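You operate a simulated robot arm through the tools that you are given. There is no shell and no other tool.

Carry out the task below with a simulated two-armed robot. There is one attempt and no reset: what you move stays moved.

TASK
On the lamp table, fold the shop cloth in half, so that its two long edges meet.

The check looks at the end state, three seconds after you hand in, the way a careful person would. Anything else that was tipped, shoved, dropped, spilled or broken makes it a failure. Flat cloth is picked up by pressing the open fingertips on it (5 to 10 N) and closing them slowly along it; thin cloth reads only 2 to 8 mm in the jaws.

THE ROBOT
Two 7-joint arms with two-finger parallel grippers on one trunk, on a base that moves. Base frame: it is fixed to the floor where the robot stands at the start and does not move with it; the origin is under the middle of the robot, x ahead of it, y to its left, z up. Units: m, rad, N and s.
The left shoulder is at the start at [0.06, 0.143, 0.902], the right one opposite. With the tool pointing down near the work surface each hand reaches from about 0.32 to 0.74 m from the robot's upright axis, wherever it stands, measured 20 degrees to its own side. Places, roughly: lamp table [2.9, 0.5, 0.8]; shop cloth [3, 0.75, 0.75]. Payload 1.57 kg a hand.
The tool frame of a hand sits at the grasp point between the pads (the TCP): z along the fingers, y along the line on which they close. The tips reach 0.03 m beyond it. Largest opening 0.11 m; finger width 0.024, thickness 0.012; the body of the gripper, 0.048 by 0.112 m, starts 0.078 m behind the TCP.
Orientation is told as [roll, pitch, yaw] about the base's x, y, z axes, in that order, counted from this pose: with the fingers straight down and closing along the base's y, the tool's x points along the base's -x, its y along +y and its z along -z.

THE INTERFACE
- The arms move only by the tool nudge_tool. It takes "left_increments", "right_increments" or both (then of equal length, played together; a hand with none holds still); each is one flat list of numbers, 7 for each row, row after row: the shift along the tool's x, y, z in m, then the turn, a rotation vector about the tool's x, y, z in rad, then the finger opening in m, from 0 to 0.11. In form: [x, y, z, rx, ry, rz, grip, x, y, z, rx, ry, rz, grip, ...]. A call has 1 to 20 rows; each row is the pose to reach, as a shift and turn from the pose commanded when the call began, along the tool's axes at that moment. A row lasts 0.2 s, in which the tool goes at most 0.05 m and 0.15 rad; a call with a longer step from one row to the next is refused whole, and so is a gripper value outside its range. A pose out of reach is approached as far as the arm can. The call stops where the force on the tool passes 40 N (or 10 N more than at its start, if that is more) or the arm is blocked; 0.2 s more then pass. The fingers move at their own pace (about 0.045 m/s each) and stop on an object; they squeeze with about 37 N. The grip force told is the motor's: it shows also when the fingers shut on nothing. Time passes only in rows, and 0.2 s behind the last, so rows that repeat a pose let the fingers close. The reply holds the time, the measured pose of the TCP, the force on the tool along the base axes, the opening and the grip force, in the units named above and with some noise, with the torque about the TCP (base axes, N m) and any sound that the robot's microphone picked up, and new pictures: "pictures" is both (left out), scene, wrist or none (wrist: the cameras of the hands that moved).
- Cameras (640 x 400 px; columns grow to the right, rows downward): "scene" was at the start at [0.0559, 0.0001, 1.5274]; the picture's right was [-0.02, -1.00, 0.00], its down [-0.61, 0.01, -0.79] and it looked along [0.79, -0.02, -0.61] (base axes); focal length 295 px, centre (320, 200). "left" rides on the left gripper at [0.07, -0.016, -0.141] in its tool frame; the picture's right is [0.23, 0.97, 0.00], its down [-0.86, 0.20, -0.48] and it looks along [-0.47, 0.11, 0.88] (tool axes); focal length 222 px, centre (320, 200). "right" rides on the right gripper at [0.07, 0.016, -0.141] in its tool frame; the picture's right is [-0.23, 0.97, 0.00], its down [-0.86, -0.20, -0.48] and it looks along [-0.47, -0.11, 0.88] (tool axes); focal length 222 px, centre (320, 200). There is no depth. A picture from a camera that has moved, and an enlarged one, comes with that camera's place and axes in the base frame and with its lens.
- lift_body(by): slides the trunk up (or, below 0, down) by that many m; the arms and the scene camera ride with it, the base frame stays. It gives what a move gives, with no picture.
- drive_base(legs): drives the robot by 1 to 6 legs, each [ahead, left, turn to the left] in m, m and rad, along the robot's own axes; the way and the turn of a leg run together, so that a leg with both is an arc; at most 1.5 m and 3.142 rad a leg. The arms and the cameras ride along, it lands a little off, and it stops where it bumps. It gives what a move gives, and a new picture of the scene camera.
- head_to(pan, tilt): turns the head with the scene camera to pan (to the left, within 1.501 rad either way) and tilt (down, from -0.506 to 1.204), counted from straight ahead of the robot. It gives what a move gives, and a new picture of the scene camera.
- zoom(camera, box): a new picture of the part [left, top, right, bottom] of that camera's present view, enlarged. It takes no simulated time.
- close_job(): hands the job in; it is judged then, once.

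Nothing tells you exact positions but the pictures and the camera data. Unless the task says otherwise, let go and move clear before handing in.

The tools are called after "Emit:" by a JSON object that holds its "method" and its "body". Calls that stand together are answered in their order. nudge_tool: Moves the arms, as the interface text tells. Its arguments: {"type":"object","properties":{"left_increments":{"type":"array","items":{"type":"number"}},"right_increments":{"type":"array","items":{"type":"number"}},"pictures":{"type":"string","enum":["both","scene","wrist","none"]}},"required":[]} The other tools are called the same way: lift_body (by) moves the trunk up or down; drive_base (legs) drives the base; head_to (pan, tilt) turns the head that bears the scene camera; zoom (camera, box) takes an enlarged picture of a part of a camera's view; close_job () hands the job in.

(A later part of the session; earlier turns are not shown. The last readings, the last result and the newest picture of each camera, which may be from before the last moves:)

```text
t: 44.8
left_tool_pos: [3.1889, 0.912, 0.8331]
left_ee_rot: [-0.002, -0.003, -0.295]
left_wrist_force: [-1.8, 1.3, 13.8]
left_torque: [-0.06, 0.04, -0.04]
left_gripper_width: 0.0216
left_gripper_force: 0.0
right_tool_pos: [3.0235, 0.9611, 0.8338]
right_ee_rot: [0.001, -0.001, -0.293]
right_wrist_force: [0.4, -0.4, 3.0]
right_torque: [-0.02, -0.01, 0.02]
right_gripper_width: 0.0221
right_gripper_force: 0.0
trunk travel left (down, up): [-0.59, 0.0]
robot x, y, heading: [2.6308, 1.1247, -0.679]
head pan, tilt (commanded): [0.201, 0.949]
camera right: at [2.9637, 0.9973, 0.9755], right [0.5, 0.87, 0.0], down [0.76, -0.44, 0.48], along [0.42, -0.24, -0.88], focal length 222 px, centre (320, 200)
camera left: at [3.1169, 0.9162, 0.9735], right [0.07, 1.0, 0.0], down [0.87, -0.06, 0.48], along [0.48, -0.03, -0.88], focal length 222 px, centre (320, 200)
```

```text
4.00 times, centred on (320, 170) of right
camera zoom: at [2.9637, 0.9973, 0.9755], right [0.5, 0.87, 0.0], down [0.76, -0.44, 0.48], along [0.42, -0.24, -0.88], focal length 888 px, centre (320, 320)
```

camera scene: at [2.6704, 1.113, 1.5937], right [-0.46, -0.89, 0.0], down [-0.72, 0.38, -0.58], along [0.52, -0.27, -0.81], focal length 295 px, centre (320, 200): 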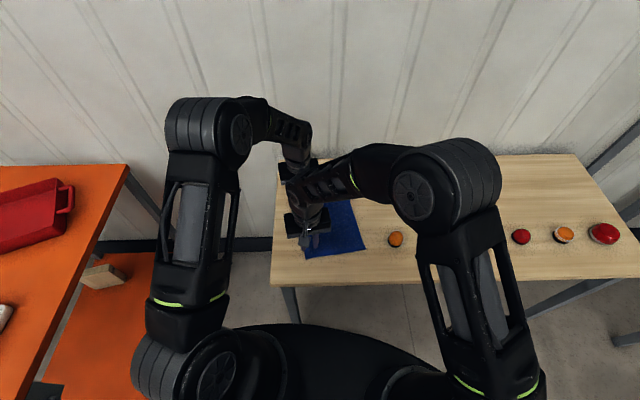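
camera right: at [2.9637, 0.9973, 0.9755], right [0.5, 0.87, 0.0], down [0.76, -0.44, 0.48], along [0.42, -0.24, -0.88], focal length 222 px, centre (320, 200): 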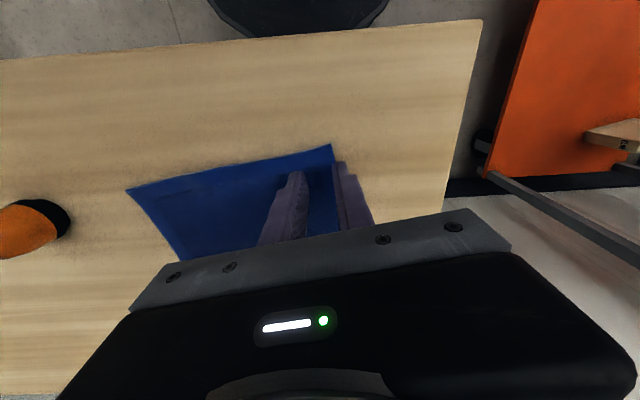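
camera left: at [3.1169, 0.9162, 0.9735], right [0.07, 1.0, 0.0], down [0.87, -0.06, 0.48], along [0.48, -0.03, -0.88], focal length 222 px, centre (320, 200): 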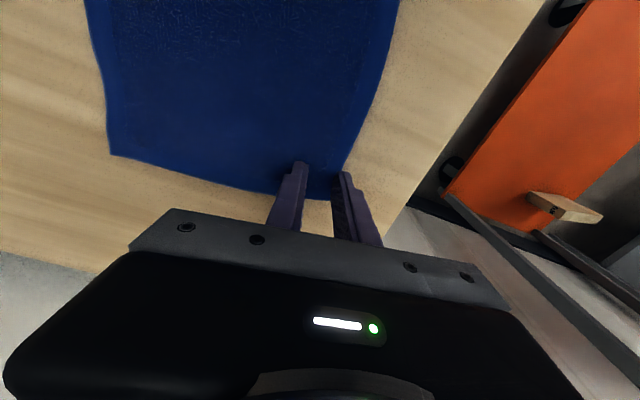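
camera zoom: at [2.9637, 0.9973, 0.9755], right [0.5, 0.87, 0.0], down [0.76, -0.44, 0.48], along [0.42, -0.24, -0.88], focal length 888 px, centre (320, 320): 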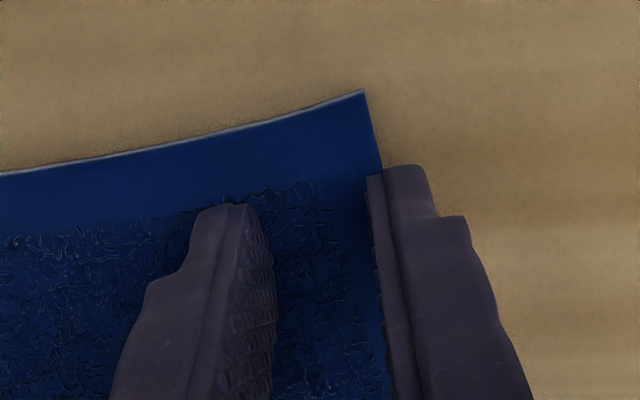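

The outer finger of each hand sits about 4 mm over the cloth's edge, which is what I wanted. I'll ease the left hand up 1 mm, lower the right 0.8 mm, and close both slowly.

Emit:
{"method": "nudge_tool", "body": {"left_increments": [0, 0, -0.001, 0, 0, 0, 0.022, 0, 0, -0.001, 0, 0, 0, 0.02, 0, 0, -0.001, 0, 0, 0, 0.018, 0, 0, -0.001, 0, 0, 0, 0.016, 0, 0, -0.001, 0, 0, 0, 0.014, 0, 0, -0.001, 0, 0, 0, 0.012, 0, 0, -0.001, 0, 0, 0, 0.01, 0, 0, -0.001, 0, 0, 0, 0.008, 0, 0, -0.001, 0, 0, 0, 0.006, 0, 0, -0.001, 0, 0, 0, 0.004, 0, 0, -0.001, 0, 0, 0, 0.002, 0, 0, -0.001, 0, 0, 0, 0, 0, 0, -0.001, 0, 0, 0, 0, 0, 0, -0.001, 0, 0, 0, 0], "right_increments": [0, 0, 0.0008, 0, 0, 0, 0.022, 0, 0, 0.0008, 0, 0, 0, 0.02, 0, 0, 0.0008, 0, 0, 0, 0.018, 0, 0, 0.0008, 0, 0, 0, 0.016, 0, 0, 0.0008, 0, 0, 0, 0.014, 0, 0, 0.0008, 0, 0, 0, 0.012, 0, 0, 0.0008, 0, 0, 0, 0.01, 0, 0, 0.0008, 0, 0, 0, 0.008, 0, 0, 0.0008, 0, 0, 0, 0.006, 0, 0, 0.0008, 0, 0, 0, 0.004, 0, 0, 0.0008, 0, 0, 0, 0.002, 0, 0, 0.0008, 0, 0, 0, 0, 0, 0, 0.0008, 0, 0, 0, 0, 0, 0, 0.0008, 0, 0, 0, 0], "pictures": "wrist"}}

```text
t: 47.8
left_tool_pos: [3.1887, 0.9115, 0.8318]
left_ee_rot: [0.0, -0.001, -0.295]
left_wrist_force: [-1.2, -1.4, 12.7]
left_torque: [-0.07, -0.01, 0.01]
left_gripper_width: 0.0037
left_gripper_force: 24.5
right_tool_pos: [3.0249, 0.9609, 0.8331]
right_ee_rot: [-0.001, -0.002, -0.292]
right_wrist_force: [1.3, -2.9, 19.5]
right_torque: [-0.14, -0.04, -0.01]
right_gripper_width: 0.004
right_gripper_force: 24.9
trunk travel left (down, up): [-0.59, 0.0]
robot x, y, heading: [2.632, 1.127, -0.683]
head pan, tilt (commanded): [0.201, 0.949]
camera right: at [2.9626, 0.9971, 0.9742], right [0.5, 0.87, 0.0], down [0.76, -0.44, 0.48], along [0.42, -0.24, -0.88], focal length 222 px, centre (320, 200)
camera left: at [3.1164, 0.9164, 0.974], right [0.07, 1.0, 0.0], down [0.88, -0.06, 0.48], along [0.48, -0.03, -0.88], focal length 222 px, centre (320, 200)
```

right: 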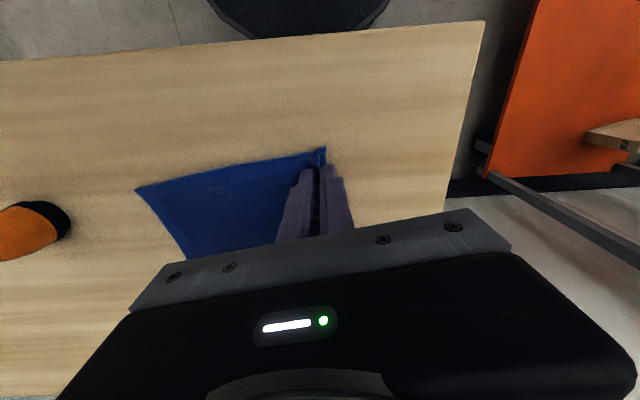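
left: 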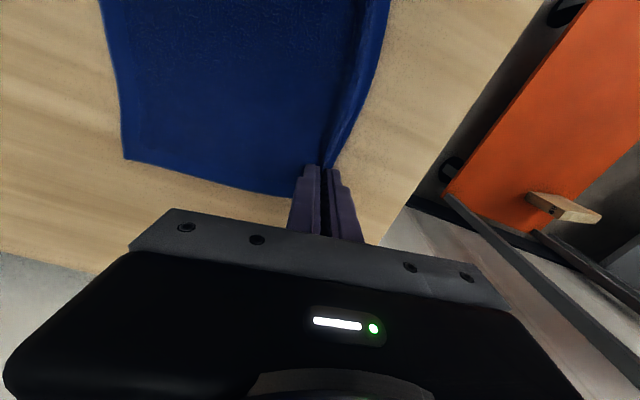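

Emit:
{"method": "zoom", "body": {"camera": "left", "box": [260, 120, 420, 220]}}

Emit:
{"method": "zoom", "body": {"camera": "right", "box": [240, 120, 400, 220]}}

```text
4.00 times, centred on (340, 170) of left
camera zoom: at [3.1164, 0.9164, 0.974], right [0.07, 1.0, 0.0], down [0.88, -0.06, 0.48], along [0.48, -0.03, -0.88], focal length 888 px, centre (240, 320)
```

zoom: 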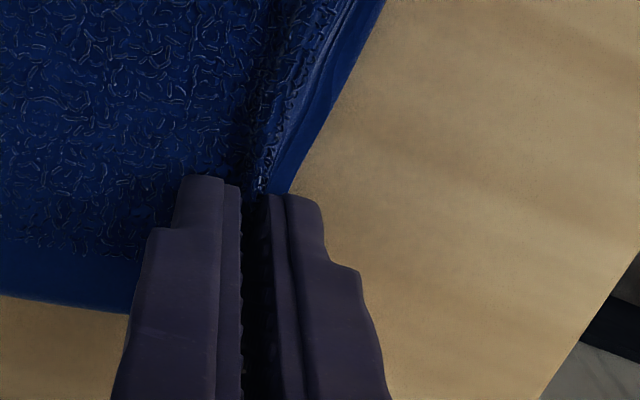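

```text
4.00 times, centred on (320, 170) of right
camera zoom: at [2.9626, 0.9971, 0.9742], right [0.5, 0.87, 0.0], down [0.76, -0.44, 0.48], along [0.42, -0.24, -0.88], focal length 888 px, centre (320, 320)
```

zoom: 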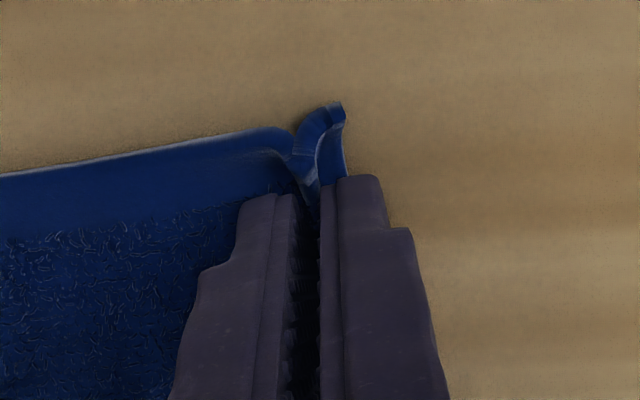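

Both pinches took, with jaw readings of 3.7 and 4.0 mm and the cloth ridges visible between the pads. I'll lift both corners together along the start of an arc toward the right and check that they hold.

Emit:
{"method": "nudge_tool", "body": {"left_increments": [0, -0.0004, -0.005, 0, 0, 0, 0, 0, -0.0008, -0.0097, 0, 0, 0, 0, 0, -0.0018, -0.0145, 0, 0, 0, 0, 0, -0.0032, -0.0192, 0, 0, 0, 0, 0, -0.005, -0.0237, 0, 0, 0, 0, 0, -0.0071, -0.0281, 0, 0, 0, 0, 0, -0.0097, -0.0323, 0, 0, 0, 0, 0, -0.0125, -0.0364, 0, 0, 0, 0], "right_increments": [0, -0.0004, -0.005, 0, 0, 0, 0, 0, -0.0008, -0.0097, 0, 0, 0, 0, 0, -0.0018, -0.0145, 0, 0, 0, 0, 0, -0.0032, -0.0192, 0, 0, 0, 0, 0, -0.005, -0.0237, 0, 0, 0, 0, 0, -0.0071, -0.0281, 0, 0, 0, 0, 0, -0.0097, -0.0323, 0, 0, 0, 0, 0, -0.0125, -0.0364, 0, 0, 0, 0]}}

Emit:
{"method": "zoom", "body": {"camera": "scene", "box": [240, 150, 440, 275]}}

```text
t: 49.6
left_tool_pos: [3.1854, 0.9, 0.8689]
left_ee_rot: [0.001, -0.001, -0.295]
left_wrist_force: [-0.9, -0.1, -1.1]
left_torque: [-0.01, 0.02, 0.02]
left_gripper_width: 0.0038
left_gripper_force: 24.8
right_tool_pos: [3.021, 0.9486, 0.8687]
right_ee_rot: [0.0, 0.001, -0.294]
right_wrist_force: [0.4, 0.0, 0.1]
right_torque: [-0.01, -0.01, 0.02]
right_gripper_width: 0.0041
right_gripper_force: 24.5
trunk travel left (down, up): [-0.59, 0.0]
robot x, y, heading: [2.6299, 1.1261, -0.682]
head pan, tilt (commanded): [0.201, 0.949]
camera scene: at [2.6698, 1.1129, 1.5937], right [-0.46, -0.89, 0.0], down [-0.72, 0.38, -0.58], along [0.52, -0.27, -0.81], focal length 295 px, centre (320, 200)
camera right: at [2.9604, 0.9843, 1.0095], right [0.5, 0.87, 0.0], down [0.76, -0.44, 0.48], along [0.41, -0.24, -0.88], focal length 222 px, centre (320, 200)
camera left: at [3.1142, 0.9043, 1.0095], right [0.07, 1.0, 0.0], down [0.88, -0.06, 0.48], along [0.48, -0.03, -0.88], focal length 222 px, centre (320, 200)
```

scene: 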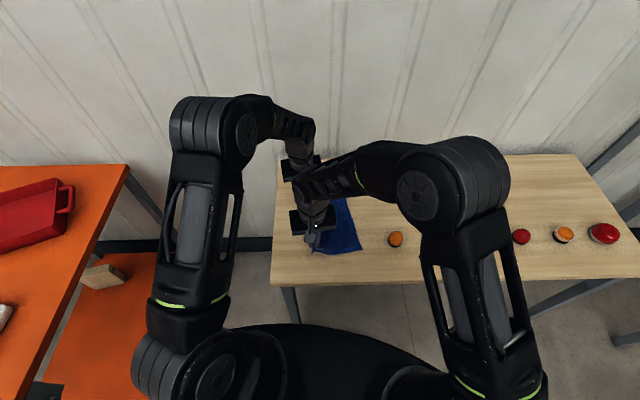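
right: 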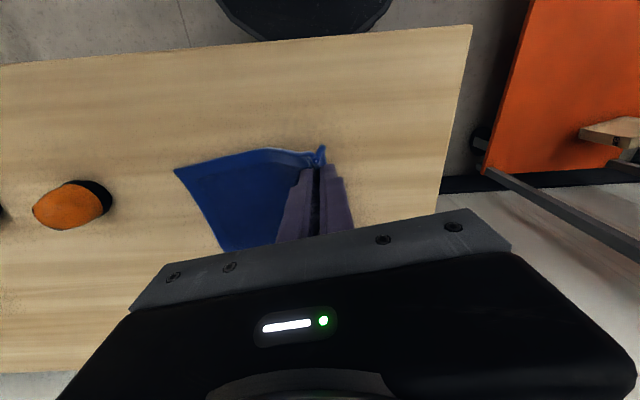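
left: 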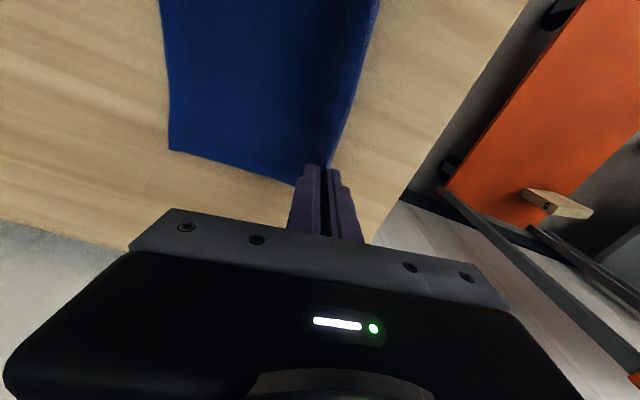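

```text
3.20 times, centred on (340, 212) of scene
camera zoom: at [2.6698, 1.1129, 1.5937], right [-0.46, -0.89, 0.0], down [-0.72, 0.38, -0.58], along [0.52, -0.27, -0.81], focal length 945 px, centre (256, 160)
```

zoom: 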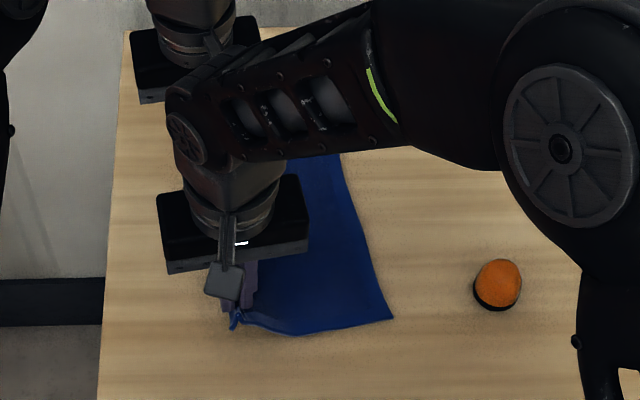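

The corners are lifting cleanly. The cloth as a whole slid about 1 cm left during the pinch, so I put its right edge at q = 1.644 along the tool's y axis. I'll carry the edge on through the top of the arc, past the fold line.

Emit:
{"method": "nudge_tool", "body": {"left_increments": [0, -0.008, -0.0076, 0, 0, 0, 0, 0, -0.0175, -0.0146, 0, 0, 0, 0, 0, -0.0275, -0.0196, 0, 0, 0, 0, 0, -0.0385, -0.0226, 0, 0, 0, 0, 0, -0.0495, -0.0236, 0, 0, 0, 0, 0, -0.0605, -0.0226, 0, 0, 0, 0, 0, -0.0705, -0.0196, 0, 0, 0, 0, 0, -0.0805, -0.0146, 0, 0, 0, 0, 0, -0.0895, -0.0086, 0, 0, 0, 0], "right_increments": [0, -0.008, -0.0076, 0, 0, 0, 0, 0, -0.0175, -0.0146, 0, 0, 0, 0, 0, -0.0275, -0.0196, 0, 0, 0, 0, 0, -0.0385, -0.0226, 0, 0, 0, 0, 0, -0.0495, -0.0236, 0, 0, 0, 0, 0, -0.0605, -0.0226, 0, 0, 0, 0, 0, -0.0705, -0.0196, 0, 0, 0, 0, 0, -0.0805, -0.0146, 0, 0, 0, 0, 0, -0.0895, -0.0086, 0, 0, 0, 0]}}

Emit:
{"method": "zoom", "body": {"camera": "scene", "box": [240, 150, 440, 275]}}

```text
t: 51.6
left_tool_pos: [3.1606, 0.816, 0.8771]
left_ee_rot: [-0.002, 0.003, -0.296]
left_wrist_force: [-2.2, 0.2, -0.1]
left_torque: [0.0, 0.05, -0.02]
left_gripper_width: 0.0036
left_gripper_force: 24.9
right_tool_pos: [2.9946, 0.8627, 0.8762]
right_ee_rot: [0.002, -0.001, -0.296]
right_wrist_force: [3.1, -0.4, -0.3]
right_torque: [-0.02, -0.07, 0.01]
right_gripper_width: 0.0039
right_gripper_force: 24.4
trunk travel left (down, up): [-0.59, 0.0]
robot x, y, heading: [2.6315, 1.124, -0.685]
head pan, tilt (commanded): [0.201, 0.949]
camera scene: at [2.67, 1.1124, 1.5937], right [-0.46, -0.89, 0.0], down [-0.72, 0.38, -0.58], along [0.52, -0.27, -0.81], focal length 295 px, centre (320, 200)
camera right: at [2.9334, 0.8994, 1.0177], right [0.5, 0.87, 0.0], down [0.76, -0.44, 0.48], along [0.41, -0.24, -0.88], focal length 222 px, centre (320, 200)
camera left: at [3.0895, 0.8191, 1.0181], right [0.07, 1.0, 0.0], down [0.88, -0.06, 0.48], along [0.48, -0.03, -0.88], focal length 222 px, centre (320, 200)
```

scene: 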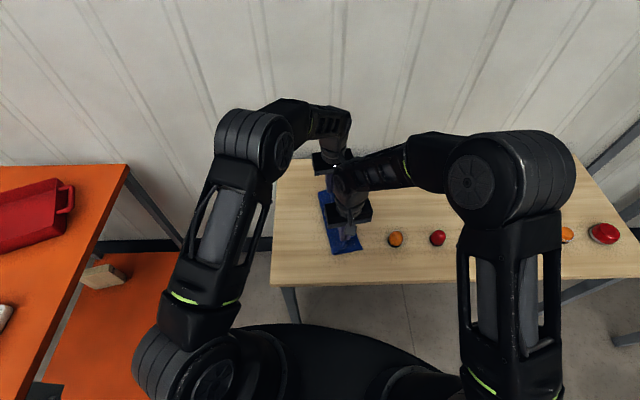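
right: 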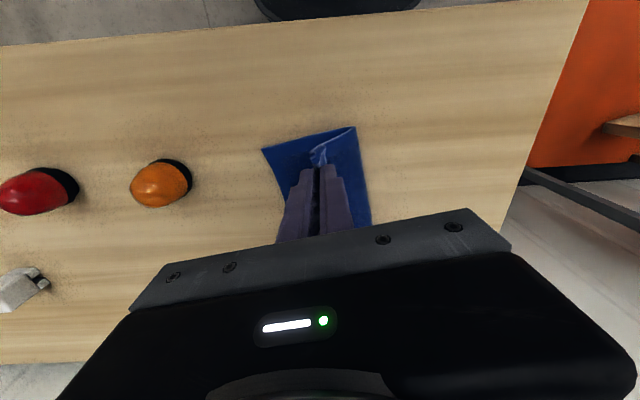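
left: 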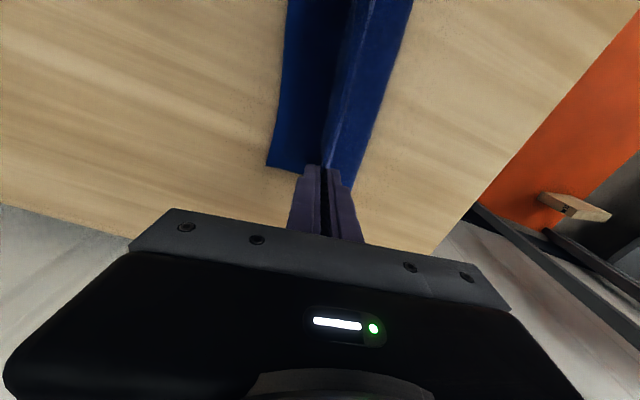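

```text
3.20 times, centred on (340, 212) of scene
camera zoom: at [2.67, 1.1124, 1.5937], right [-0.46, -0.89, 0.0], down [-0.72, 0.38, -0.58], along [0.52, -0.27, -0.81], focal length 945 px, centre (256, 160)
```

zoom: 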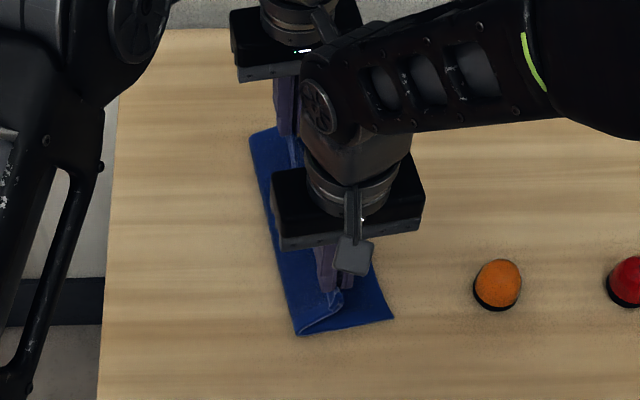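

The fold line sits almost exactly halfway, at q 1.733 against a right edge of 1.642, and both pinches hold. I'll lower the edge onto the right half, leaning the hands slightly to the right so the pinched hem tips outward.

Emit:
{"method": "nudge_tool", "body": {"left_increments": [0, -0.005, 0.005, -0.04, 0, 0, 0, 0, -0.01, 0.011, -0.08, 0, 0, 0, 0, -0.015, 0.017, -0.12, 0, 0, 0, 0, -0.02, 0.023, -0.16, 0, 0, 0, 0, -0.025, 0.029, -0.2, 0, 0, 0, 0, -0.029, 0.034, -0.24, 0, 0, 0, 0, -0.032, 0.0375, -0.27, 0, 0, 0, 0, -0.0345, 0.0395, -0.3, 0, 0, 0], "right_increments": [0, -0.005, 0.005, -0.04, 0, 0, 0, 0, -0.01, 0.011, -0.08, 0, 0, 0, 0, -0.015, 0.017, -0.12, 0, 0, 0, 0, -0.02, 0.023, -0.16, 0, 0, 0, 0, -0.025, 0.029, -0.2, 0, 0, 0, 0, -0.029, 0.034, -0.24, 0, 0, 0, 0, -0.032, 0.0375, -0.27, 0, 0, 0, 0, -0.0345, 0.0395, -0.3, 0, 0, 0]}}

Emit:
{"method": "zoom", "body": {"camera": "scene", "box": [260, 170, 420, 270]}}

Emit:
{"method": "zoom", "body": {"camera": "right", "box": [200, 80, 440, 230]}}

Emit:
{"method": "zoom", "body": {"camera": "left", "box": [200, 80, 440, 230]}}

```text
t: 53.4
left_tool_pos: [3.1493, 0.7826, 0.8392]
left_ee_rot: [0.301, -0.002, -0.295]
left_wrist_force: [-1.6, 0.4, 1.0]
left_torque: [0.01, 0.0, 0.0]
left_gripper_width: 0.0036
left_gripper_force: 25.3
right_tool_pos: [2.9858, 0.8319, 0.8377]
right_ee_rot: [0.302, -0.004, -0.294]
right_wrist_force: [1.9, -0.5, 1.7]
right_torque: [-0.02, 0.03, 0.01]
right_gripper_width: 0.004
right_gripper_force: 23.9
trunk travel left (down, up): [-0.59, 0.0]
robot x, y, heading: [2.6302, 1.1252, -0.681]
head pan, tilt (commanded): [0.201, 0.949]
camera scene: at [2.6696, 1.1129, 1.5938], right [-0.46, -0.89, 0.0], down [-0.72, 0.38, -0.58], along [0.52, -0.27, -0.81], focal length 295 px, centre (320, 200)
camera right: at [2.9121, 0.8267, 0.9781], right [0.49, 0.82, 0.29], down [0.72, -0.57, 0.4], along [0.49, 0.01, -0.87], focal length 222 px, centre (320, 200)
camera left: at [3.066, 0.7471, 0.9683], right [0.05, 0.96, 0.29], down [0.83, -0.2, 0.52], along [0.55, 0.21, -0.81], focal length 222 px, centre (320, 200)
```

scene: 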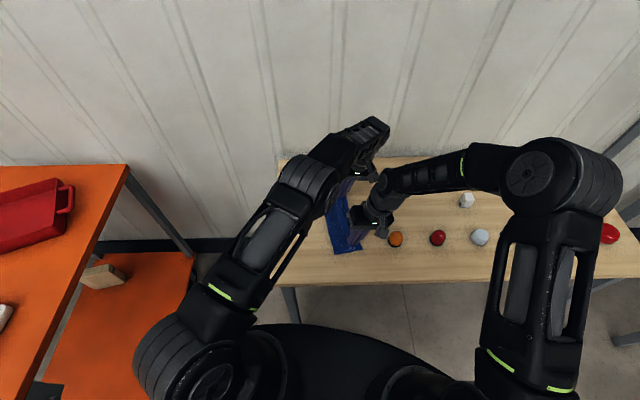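
right: 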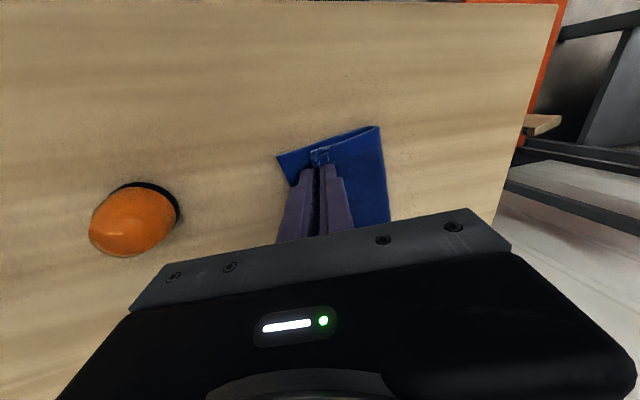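
left: 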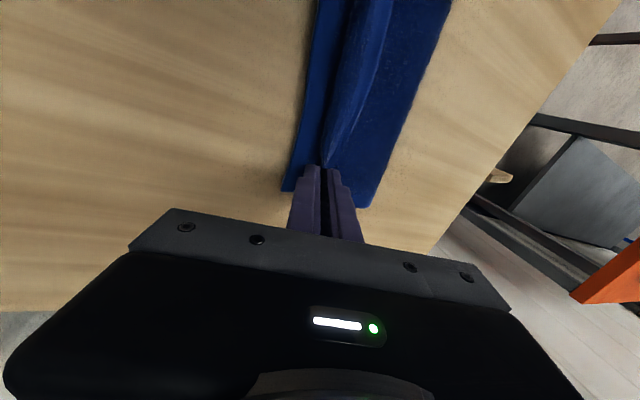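

```text
4.00 times, centred on (340, 220) of scene
camera zoom: at [2.6696, 1.1129, 1.5938], right [-0.46, -0.89, 0.0], down [-0.72, 0.38, -0.58], along [0.52, -0.27, -0.81], focal length 1182 px, centre (240, 120)
```

zoom: 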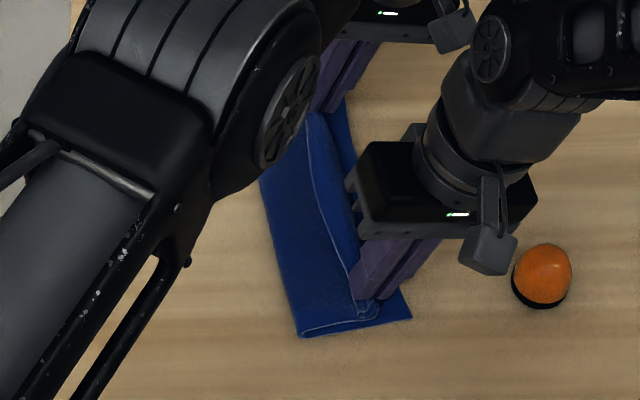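

```text
2.67 times, centred on (320, 155) of right
camera zoom: at [2.9121, 0.8267, 0.9781], right [0.49, 0.82, 0.29], down [0.72, -0.57, 0.4], along [0.49, 0.01, -0.87], focal length 592 px, centre (320, 320)
```

zoom: 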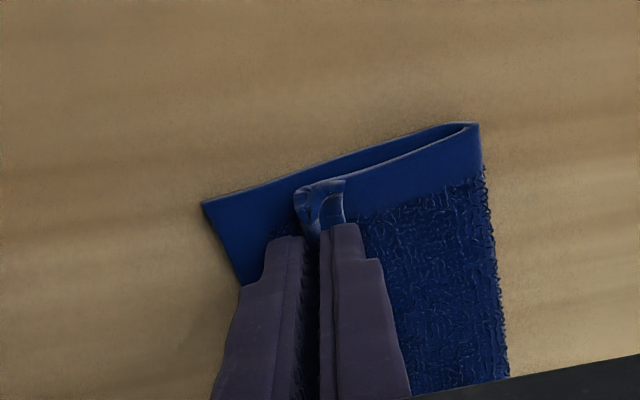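

```text
2.67 times, centred on (320, 155) of left
camera zoom: at [3.066, 0.7471, 0.9683], right [0.05, 0.96, 0.29], down [0.83, -0.2, 0.52], along [0.55, 0.21, -0.81], focal length 592 px, centre (320, 320)
```

zoom: 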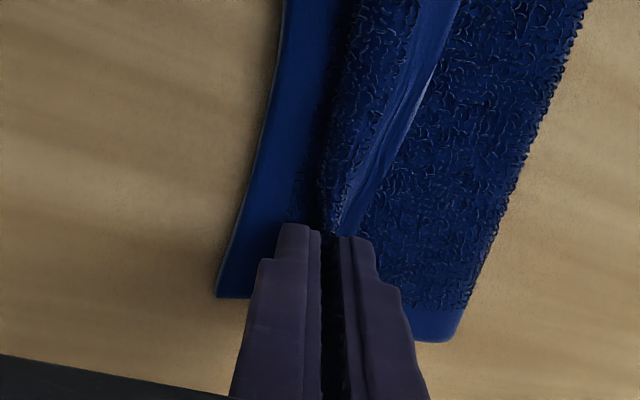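

The wrist views show the pinched hem folded back to the left on the top layer, so if I release here it may stay curled. I'll raise the held edge a few cm back along the arc and let it go in the air, so the hem can spring open as it falls onto the right edge.

Emit:
{"method": "nudge_tool", "body": {"left_increments": [0, 0.0034, -0.0068, 0, 0, 0, 0, 0, 0.0068, -0.0136, 0, 0, 0, 0, 0, 0.0125, -0.02, 0, 0, 0, 0, 0, 0.0184, -0.0257, 0, 0, 0, 0, 0, 0.024, -0.0297, 0, 0, 0, 0, 0, 0.029, -0.0329, 0, 0, 0, 0, 0, 0.029, -0.0329, 0, 0, 0, 0], "right_increments": [0, 0.0034, -0.0068, 0, 0, 0, 0, 0, 0.0068, -0.0136, 0, 0, 0, 0, 0, 0.0125, -0.02, 0, 0, 0, 0, 0, 0.0184, -0.0257, 0, 0, 0, 0, 0, 0.024, -0.0297, 0, 0, 0, 0, 0, 0.029, -0.0329, 0, 0, 0, 0, 0, 0.029, -0.0329, 0, 0, 0, 0]}}

Emit:
{"method": "zoom", "body": {"camera": "right", "box": [200, 80, 440, 230]}}

Emit:
{"method": "zoom", "body": {"camera": "left", "box": [200, 80, 440, 230]}}

```text
t: 55.0
left_tool_pos: [3.1553, 0.7982, 0.8798]
left_ee_rot: [0.3, 0.0, -0.294]
left_wrist_force: [0.4, -0.1, -0.3]
left_torque: [-0.02, 0.02, -0.01]
left_gripper_width: 0.0037
left_gripper_force: 24.5
right_tool_pos: [2.9919, 0.8475, 0.8783]
right_ee_rot: [0.301, -0.001, -0.295]
right_wrist_force: [0.6, -0.7, -0.8]
right_torque: [-0.03, 0.04, -0.01]
right_gripper_width: 0.0036
right_gripper_force: 24.6
trunk travel left (down, up): [-0.59, 0.0]
robot x, y, heading: [2.6315, 1.129, -0.684]
head pan, tilt (commanded): [0.201, 0.949]
camera scene: at [2.6699, 1.1128, 1.5937], right [-0.46, -0.89, 0.0], down [-0.72, 0.38, -0.58], along [0.52, -0.27, -0.81], focal length 295 px, centre (320, 200)
camera right: at [2.9186, 0.8427, 1.0183], right [0.49, 0.82, 0.29], down [0.72, -0.57, 0.4], along [0.49, 0.01, -0.87], focal length 222 px, centre (320, 200)
camera left: at [3.0722, 0.763, 1.0073], right [0.05, 0.96, 0.29], down [0.83, -0.2, 0.52], along [0.55, 0.21, -0.81], focal length 222 px, centre (320, 200)
```

scene: 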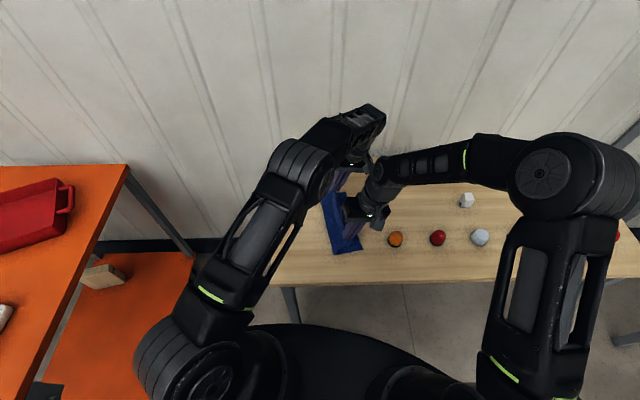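
right: 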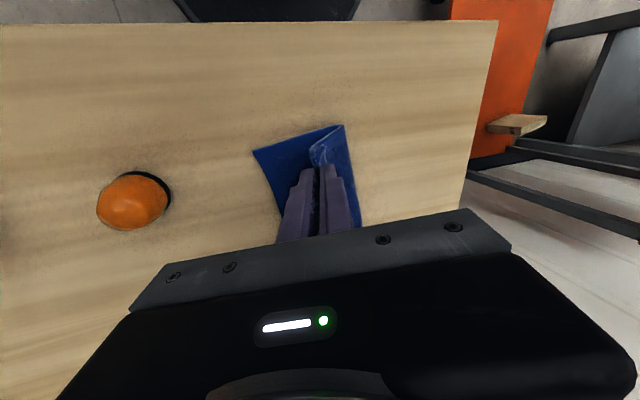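
left: 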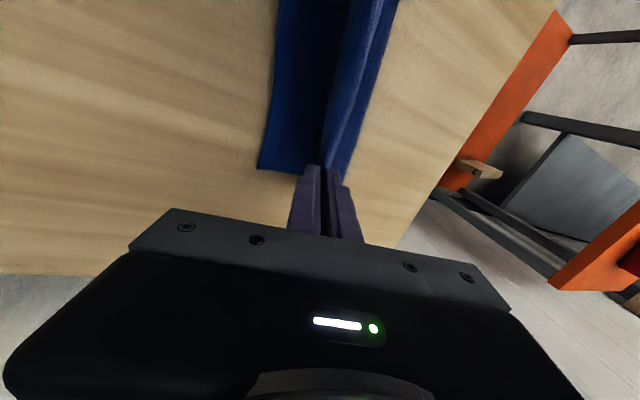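

```text
2.67 times, centred on (320, 155) of right
camera zoom: at [2.9186, 0.8427, 1.0183], right [0.49, 0.82, 0.29], down [0.72, -0.57, 0.4], along [0.49, 0.01, -0.87], focal length 592 px, centre (320, 320)
```

zoom: 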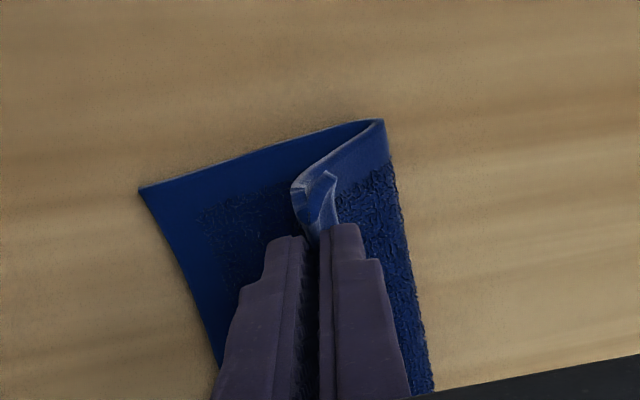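

```text
2.67 times, centred on (320, 155) of left
camera zoom: at [3.0722, 0.763, 1.0073], right [0.05, 0.96, 0.29], down [0.83, -0.2, 0.52], along [0.55, 0.21, -0.81], focal length 592 px, centre (320, 320)
```

zoom: 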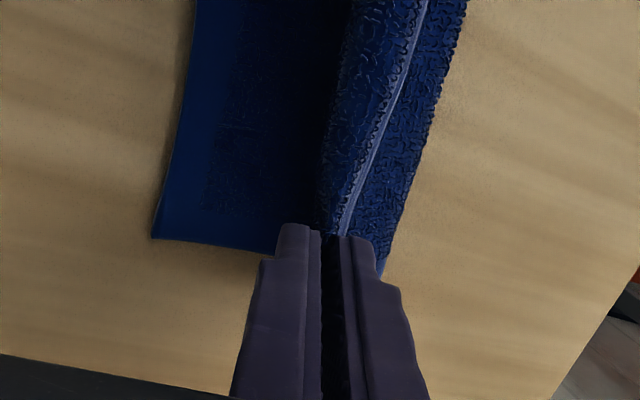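

Both corners are held about 4 cm up with the fold line intact. I'll lower them slightly so the sheet leans clearly to the right, open both grippers together, and back off upward.

Emit:
{"method": "nudge_tool", "body": {"left_increments": [0, -0.0067, 0.0047, 0, 0, 0, 0, 0, -0.0134, 0.0094, 0, 0, 0, 0, 0, -0.0134, 0.0094, 0, 0, 0, 0, 0, -0.0134, 0.0094, 0, 0, 0, 0.03, 0, -0.0134, 0.0094, 0, 0, 0, 0.03, 0, -0.0134, 0.0094, 0, 0, 0, 0.03, 0, -0.0134, -0.005, 0, 0, 0, 0.03, 0, -0.0134, -0.03, 0, 0, 0, 0.03, 0, -0.0134, -0.06, 0, 0, 0, 0.03], "right_increments": [0, -0.0067, 0.0047, 0, 0, 0, 0, 0, -0.0134, 0.0094, 0, 0, 0, 0, 0, -0.0134, 0.0094, 0, 0, 0, 0, 0, -0.0134, 0.0094, 0, 0, 0, 0.03, 0, -0.0134, 0.0094, 0, 0, 0, 0.03, 0, -0.0134, 0.0094, 0, 0, 0, 0.03, 0, -0.0134, -0.005, 0, 0, 0, 0.03, 0, -0.0134, -0.03, 0, 0, 0, 0.03, 0, -0.0134, -0.06, 0, 0, 0, 0.03]}}

Emit:
{"method": "zoom", "body": {"camera": "right", "box": [200, 60, 440, 210]}}

Emit:
{"method": "zoom", "body": {"camera": "left", "box": [200, 60, 440, 210]}}

Emit:
{"method": "zoom", "body": {"camera": "scene", "box": [260, 170, 420, 270]}}

```text
t: 57.0
left_tool_pos: [3.1488, 0.7779, 0.9037]
left_ee_rot: [0.299, 0.001, -0.296]
left_wrist_force: [0.3, -0.3, 0.6]
left_torque: [-0.03, -0.04, 0.02]
left_gripper_width: 0.0298
left_gripper_force: 0.0
left hand out of reach, approached as far as the arm can: row 9
right_tool_pos: [2.9843, 0.8176, 0.9307]
right_ee_rot: [0.3, 0.001, -0.293]
right_wrist_force: [0.4, -0.5, -0.2]
right_torque: [-0.02, 0.05, -0.01]
right_gripper_width: 0.0301
right_gripper_force: 0.0
trunk travel left (down, up): [-0.59, 0.0]
robot x, y, heading: [2.6322, 1.1256, -0.689]
head pan, tilt (commanded): [0.201, 0.949]
camera scene: at [2.6699, 1.1132, 1.5936], right [-0.46, -0.89, 0.0], down [-0.72, 0.38, -0.58], along [0.52, -0.27, -0.81], focal length 295 px, centre (320, 200)
camera right: at [2.911, 0.8136, 1.0717], right [0.49, 0.82, 0.29], down [0.72, -0.57, 0.4], along [0.49, 0.01, -0.87], focal length 222 px, centre (320, 200)
camera left: at [3.0657, 0.7422, 1.0342], right [0.05, 0.96, 0.29], down [0.83, -0.2, 0.52], along [0.55, 0.21, -0.81], focal length 222 px, centre (320, 200)
```

scene: 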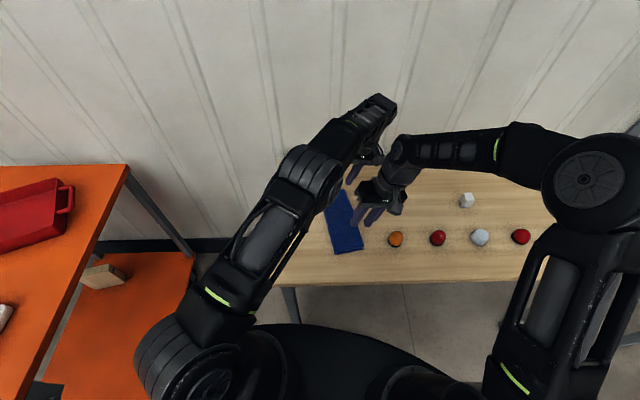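
right: 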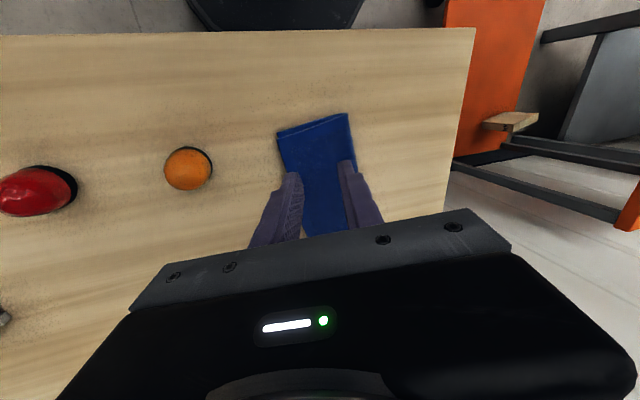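
left: 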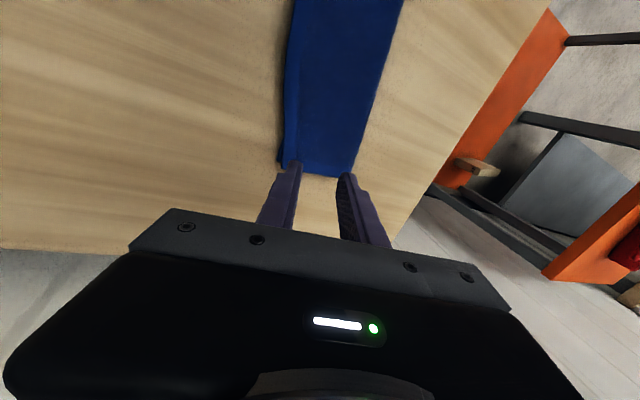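

```text
2.67 times, centred on (320, 135) of right
camera zoom: at [2.911, 0.8136, 1.0717], right [0.49, 0.82, 0.29], down [0.72, -0.57, 0.4], along [0.49, 0.01, -0.87], focal length 592 px, centre (320, 373)
```

zoom: 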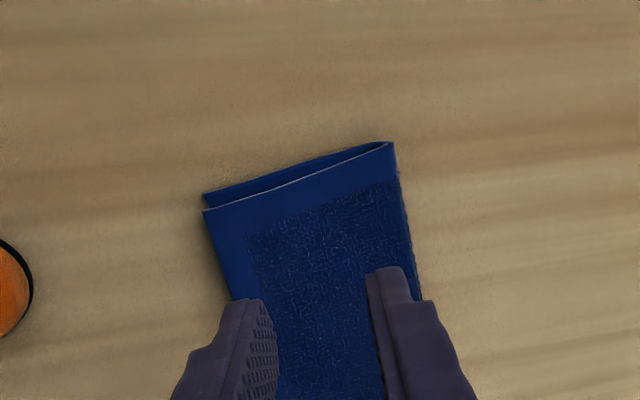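

```text
2.67 times, centred on (320, 135) of left
camera zoom: at [3.0657, 0.7422, 1.0342], right [0.05, 0.96, 0.29], down [0.83, -0.2, 0.52], along [0.55, 0.21, -0.81], focal length 592 px, centre (320, 373)
```

zoom: 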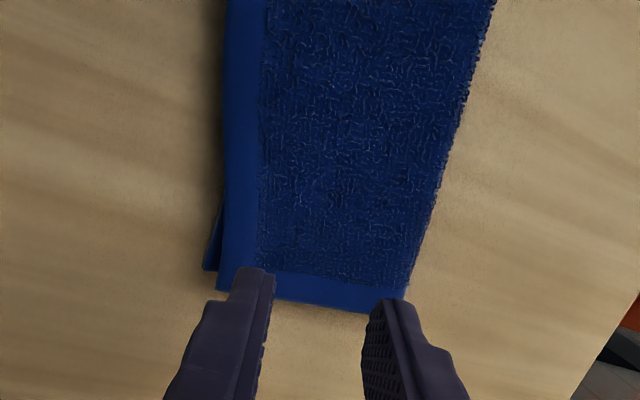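

```text
4.00 times, centred on (340, 220) of scene
camera zoom: at [2.6699, 1.1132, 1.5936], right [-0.46, -0.89, 0.0], down [-0.72, 0.38, -0.58], along [0.52, -0.27, -0.81], focal length 1182 px, centre (240, 120)
```

zoom: 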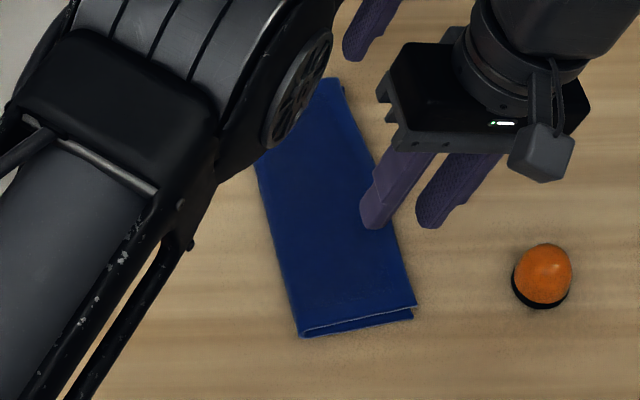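

The hem opened as it fell, and the long edges now lie on each other, with about 5 mm of offset at the far corner. I'll straighten both hands and raise them clear for an unobstructed look.

Emit:
{"method": "nudge_tool", "body": {"left_increments": [0, 0.0037, -0.0119, 0.0375, 0, 0, 0.03, 0, 0.0074, -0.0238, 0.075, 0, 0, 0.03, 0, 0.0111, -0.0357, 0.1125, 0, 0, 0.03, 0, 0.0148, -0.0476, 0.15, 0, 0, 0.03, 0, 0.0185, -0.0595, 0.1875, 0, 0, 0.03, 0, 0.0222, -0.0714, 0.225, 0, 0, 0.03, 0, 0.0259, -0.0833, 0.2625, 0, 0, 0.03, 0, 0.0296, -0.0952, 0.3, 0, 0, 0.03], "right_increments": [0, 0.0037, -0.0119, 0.0375, 0, 0, 0.03, 0, 0.0074, -0.0238, 0.075, 0, 0, 0.03, 0, 0.0111, -0.0357, 0.1125, 0, 0, 0.03, 0, 0.0148, -0.0476, 0.15, 0, 0, 0.03, 0, 0.0185, -0.0595, 0.1875, 0, 0, 0.03, 0, 0.0222, -0.0714, 0.225, 0, 0, 0.03, 0, 0.0259, -0.0833, 0.2625, 0, 0, 0.03, 0, 0.0296, -0.0952, 0.3, 0, 0, 0.03]}}

Emit:
{"method": "zoom", "body": {"camera": "scene", "box": [260, 170, 420, 270]}}

```text
t: 58.8
left_tool_pos: [3.1491, 0.777, 1.0035]
left_ee_rot: [-0.001, -0.001, -0.296]
left_wrist_force: [0.5, -0.2, 0.6]
left_torque: [0.01, -0.01, 0.02]
left_gripper_width: 0.0304
left_gripper_force: 0.1
right_tool_pos: [2.9827, 0.8189, 1.0312]
right_ee_rot: [0.0, 0.001, -0.293]
right_wrist_force: [-0.2, -0.1, -0.1]
right_torque: [0.01, 0.02, 0.01]
right_gripper_width: 0.0298
right_gripper_force: 0.1
trunk travel left (down, up): [-0.59, 0.0]
robot x, y, heading: [2.6284, 1.1263, -0.686]
head pan, tilt (commanded): [0.201, 0.949]
camera scene: at [2.6697, 1.1136, 1.5937], right [-0.46, -0.89, 0.0], down [-0.72, 0.38, -0.58], along [0.52, -0.27, -0.81], focal length 295 px, centre (320, 200)
camera right: at [2.9224, 0.8551, 1.1734], right [0.5, 0.87, 0.0], down [0.76, -0.44, 0.48], along [0.41, -0.24, -0.88], focal length 222 px, centre (320, 200)
camera left: at [3.0761, 0.7821, 1.1437], right [0.07, 1.0, 0.0], down [0.88, -0.06, 0.48], along [0.48, -0.03, -0.88], focal length 222 px, centre (320, 200)
```

scene: 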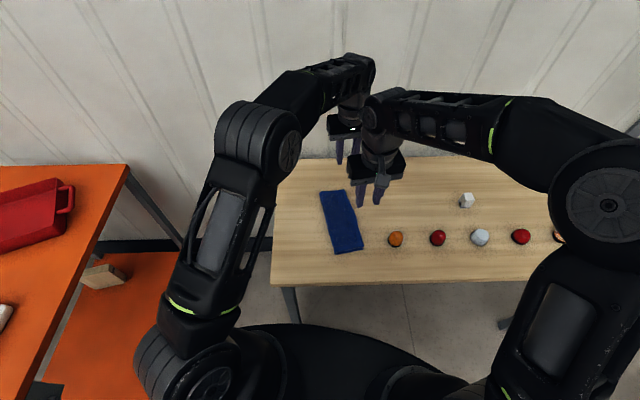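
right: 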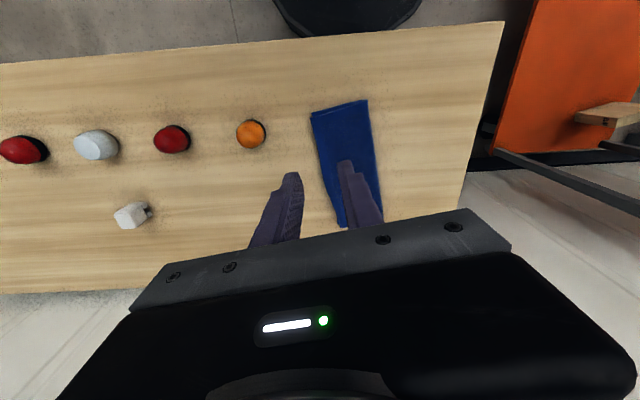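
left: 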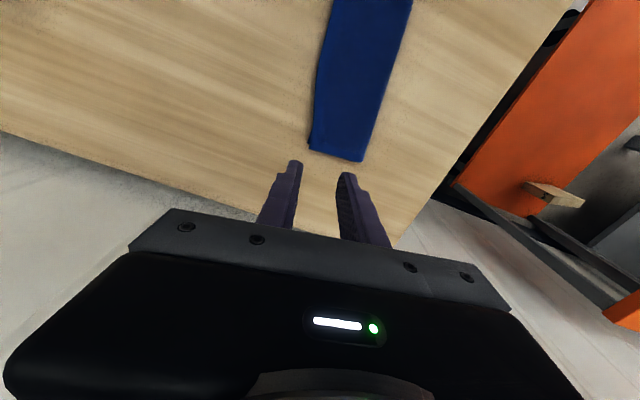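

```text
4.00 times, centred on (340, 220) of scene
camera zoom: at [2.6697, 1.1136, 1.5937], right [-0.46, -0.89, 0.0], down [-0.72, 0.38, -0.58], along [0.52, -0.27, -0.81], focal length 1182 px, centre (240, 120)
```

zoom: 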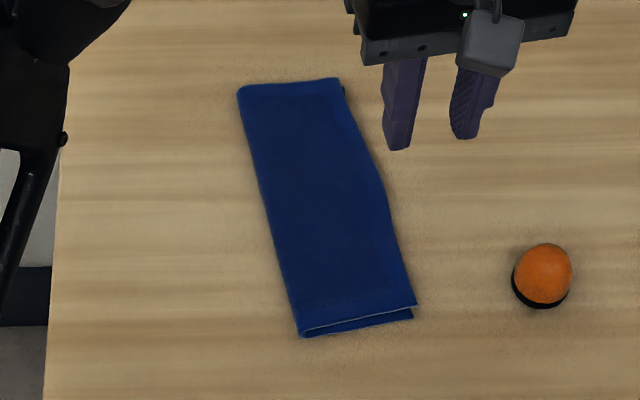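

The fold looks neat. I'll zoom tighter on the meeting edges at both ends to judge the offset.

Emit:
{"method": "zoom", "body": {"camera": "scene", "box": [310, 180, 374, 220]}}

Emit:
{"method": "zoom", "body": {"camera": "scene", "box": [320, 220, 384, 260]}}

Emit:
{"method": "zoom", "body": {"camera": "left", "box": [280, 0, 440, 100]}}

Emit:
{"method": "zoom", "body": {"camera": "left", "box": [280, 80, 440, 180]}}

Emit:
{"method": "zoom", "body": {"camera": "right", "box": [270, 80, 430, 180]}}

```text
10.00 times, centred on (342, 200) of scene
camera zoom: at [2.6697, 1.1136, 1.5937], right [-0.46, -0.89, 0.0], down [-0.72, 0.38, -0.58], along [0.52, -0.27, -0.81], focal length 2954 px, centre (100, 200)
```

zoom: 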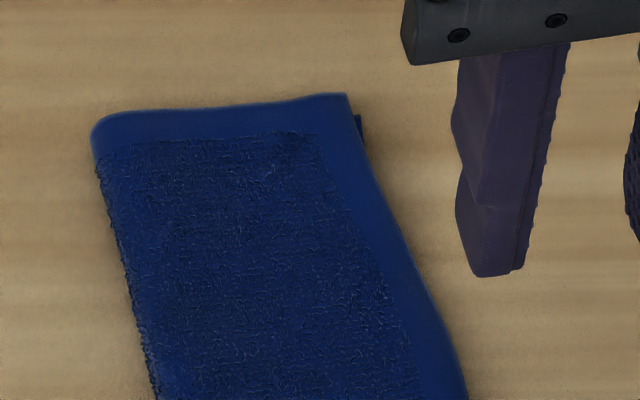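

```text
10.00 times, centred on (352, 240) of scene
camera zoom: at [2.6697, 1.1136, 1.5937], right [-0.46, -0.89, 0.0], down [-0.72, 0.38, -0.58], along [0.52, -0.27, -0.81], focal length 2954 px, centre (0, -200)
```

zoom: 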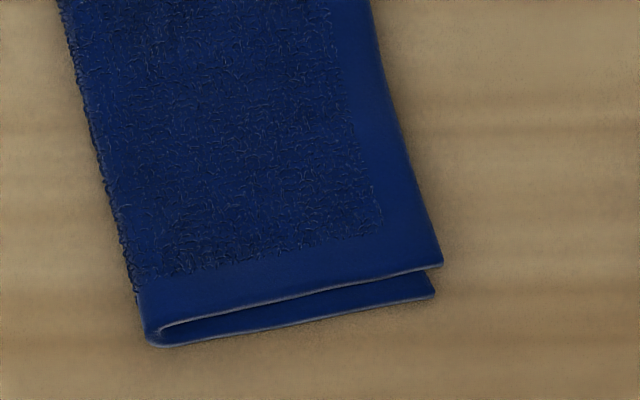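

```text
4.00 times, centred on (360, 50) of left
camera zoom: at [3.0761, 0.7821, 1.1437], right [0.07, 1.0, 0.0], down [0.88, -0.06, 0.48], along [0.48, -0.03, -0.88], focal length 888 px, centre (160, 800)
```

zoom: 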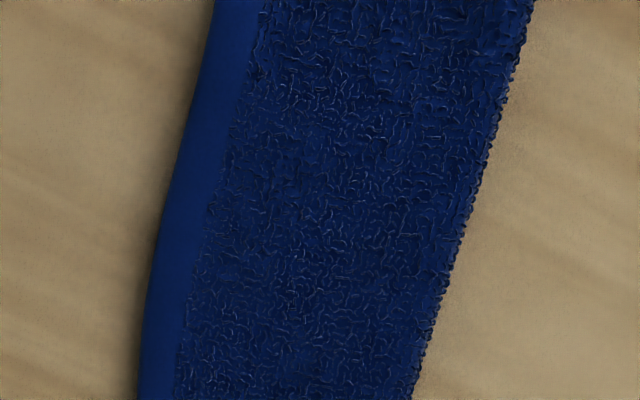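

```text
4.00 times, centred on (360, 130) of left
camera zoom: at [3.0761, 0.7821, 1.1437], right [0.07, 1.0, 0.0], down [0.88, -0.06, 0.48], along [0.48, -0.03, -0.88], focal length 888 px, centre (160, 480)
```

zoom: 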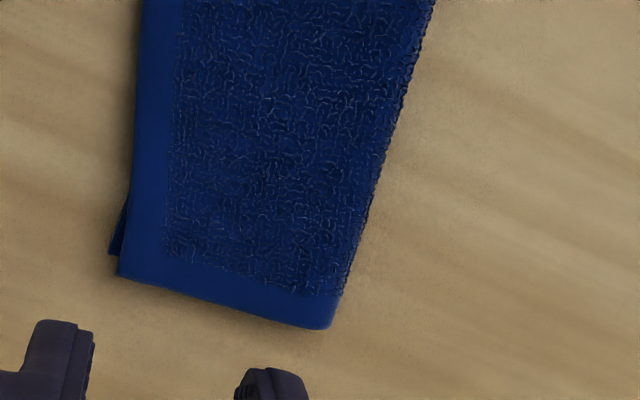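

```text
4.00 times, centred on (350, 130) of right
camera zoom: at [2.9224, 0.8551, 1.1734], right [0.5, 0.87, 0.0], down [0.76, -0.44, 0.48], along [0.41, -0.24, -0.88], focal length 888 px, centre (200, 480)
```

zoom: 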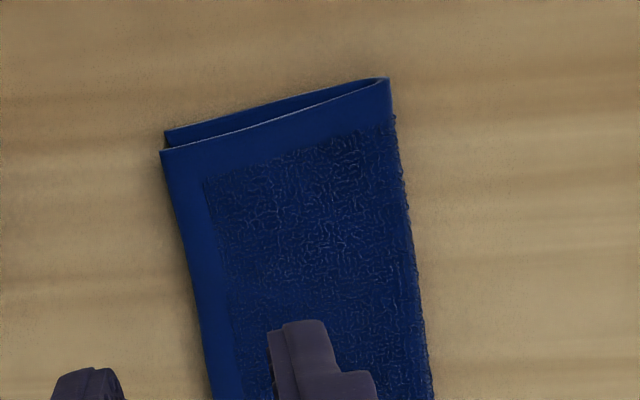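

The two long edges meet to within about 4 mm along their length, and nothing else has moved. I'll back the robot straight away from the table along the path I came in on, and check the scene once more.

Emit:
{"method": "drive_base", "body": {"legs": [[-0.31, 0, 0]]}}

Emit:
{"method": "head_to", "body": {"pan": 0.0, "tilt": 0.75}}

Emit:
{"method": "zoom", "body": {"camera": "scene", "box": [200, 100, 520, 300]}}

```text
t: 60.9
left_tool_pos: [2.901, 0.971, 1.0038]
left_ee_rot: [-0.002, -0.001, -0.305]
left_wrist_force: [-0.1, 0.6, 0.0]
left_torque: [-0.02, -0.01, 0.01]
left_gripper_width: 0.0301
left_gripper_force: 0.2
right_tool_pos: [2.737, 1.0144, 1.0316]
right_ee_rot: [-0.001, -0.001, -0.306]
right_wrist_force: [-0.1, -1.2, 0.1]
right_torque: [-0.01, -0.03, 0.02]
right_gripper_width: 0.0301
right_gripper_force: 0.0
trunk travel left (down, up): [-0.59, 0.0]
robot x, y, heading: [2.3848, 1.3263, -0.691]
head pan, tilt (commanded): [0.201, 0.949]
camera scene: at [2.4254, 1.3128, 1.5937], right [-0.47, -0.88, 0.0], down [-0.72, 0.38, -0.58], along [0.51, -0.28, -0.81], focal length 295 px, centre (320, 200)
```

scene: 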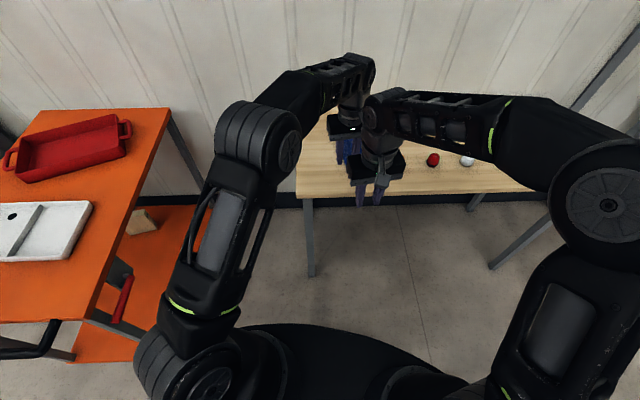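

```text
t: 61.6
left_tool_pos: [2.9007, 0.9703, 1.0025]
left_ee_rot: [0.0, -0.001, -0.306]
left_wrist_force: [-0.2, 0.6, 0.1]
left_torque: [0.0, 0.01, 0.01]
left_gripper_width: 0.0302
left_gripper_force: 0.1
right_tool_pos: [2.737, 1.0144, 1.0312]
right_ee_rot: [0.001, 0.0, -0.305]
right_wrist_force: [-0.6, -0.3, -0.1]
right_torque: [-0.02, 0.06, -0.02]
right_gripper_width: 0.03
right_gripper_force: 0.0
trunk travel left (down, up): [-0.59, 0.0]
robot x, y, heading: [2.3893, 1.3249, -0.693]
head pan, tilt (commanded): [0.0, 0.75]
camera scene: at [2.4262, 1.2934, 1.6091], right [-0.64, -0.77, 0.0], down [-0.53, 0.44, -0.73], along [0.56, -0.47, -0.68], focal length 295 px, centre (320, 200)
```

scene: 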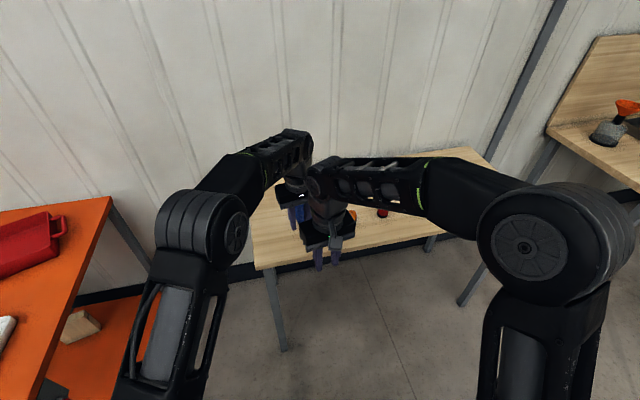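

```text
2.00 times, centred on (360, 200) of scene
camera zoom: at [2.4262, 1.2934, 1.6091], right [-0.64, -0.77, 0.0], down [-0.53, 0.44, -0.73], along [0.56, -0.47, -0.68], focal length 591 px, centre (240, 200)
```

zoom: 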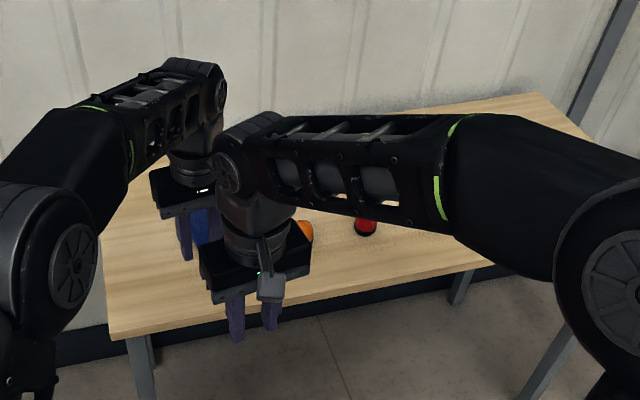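

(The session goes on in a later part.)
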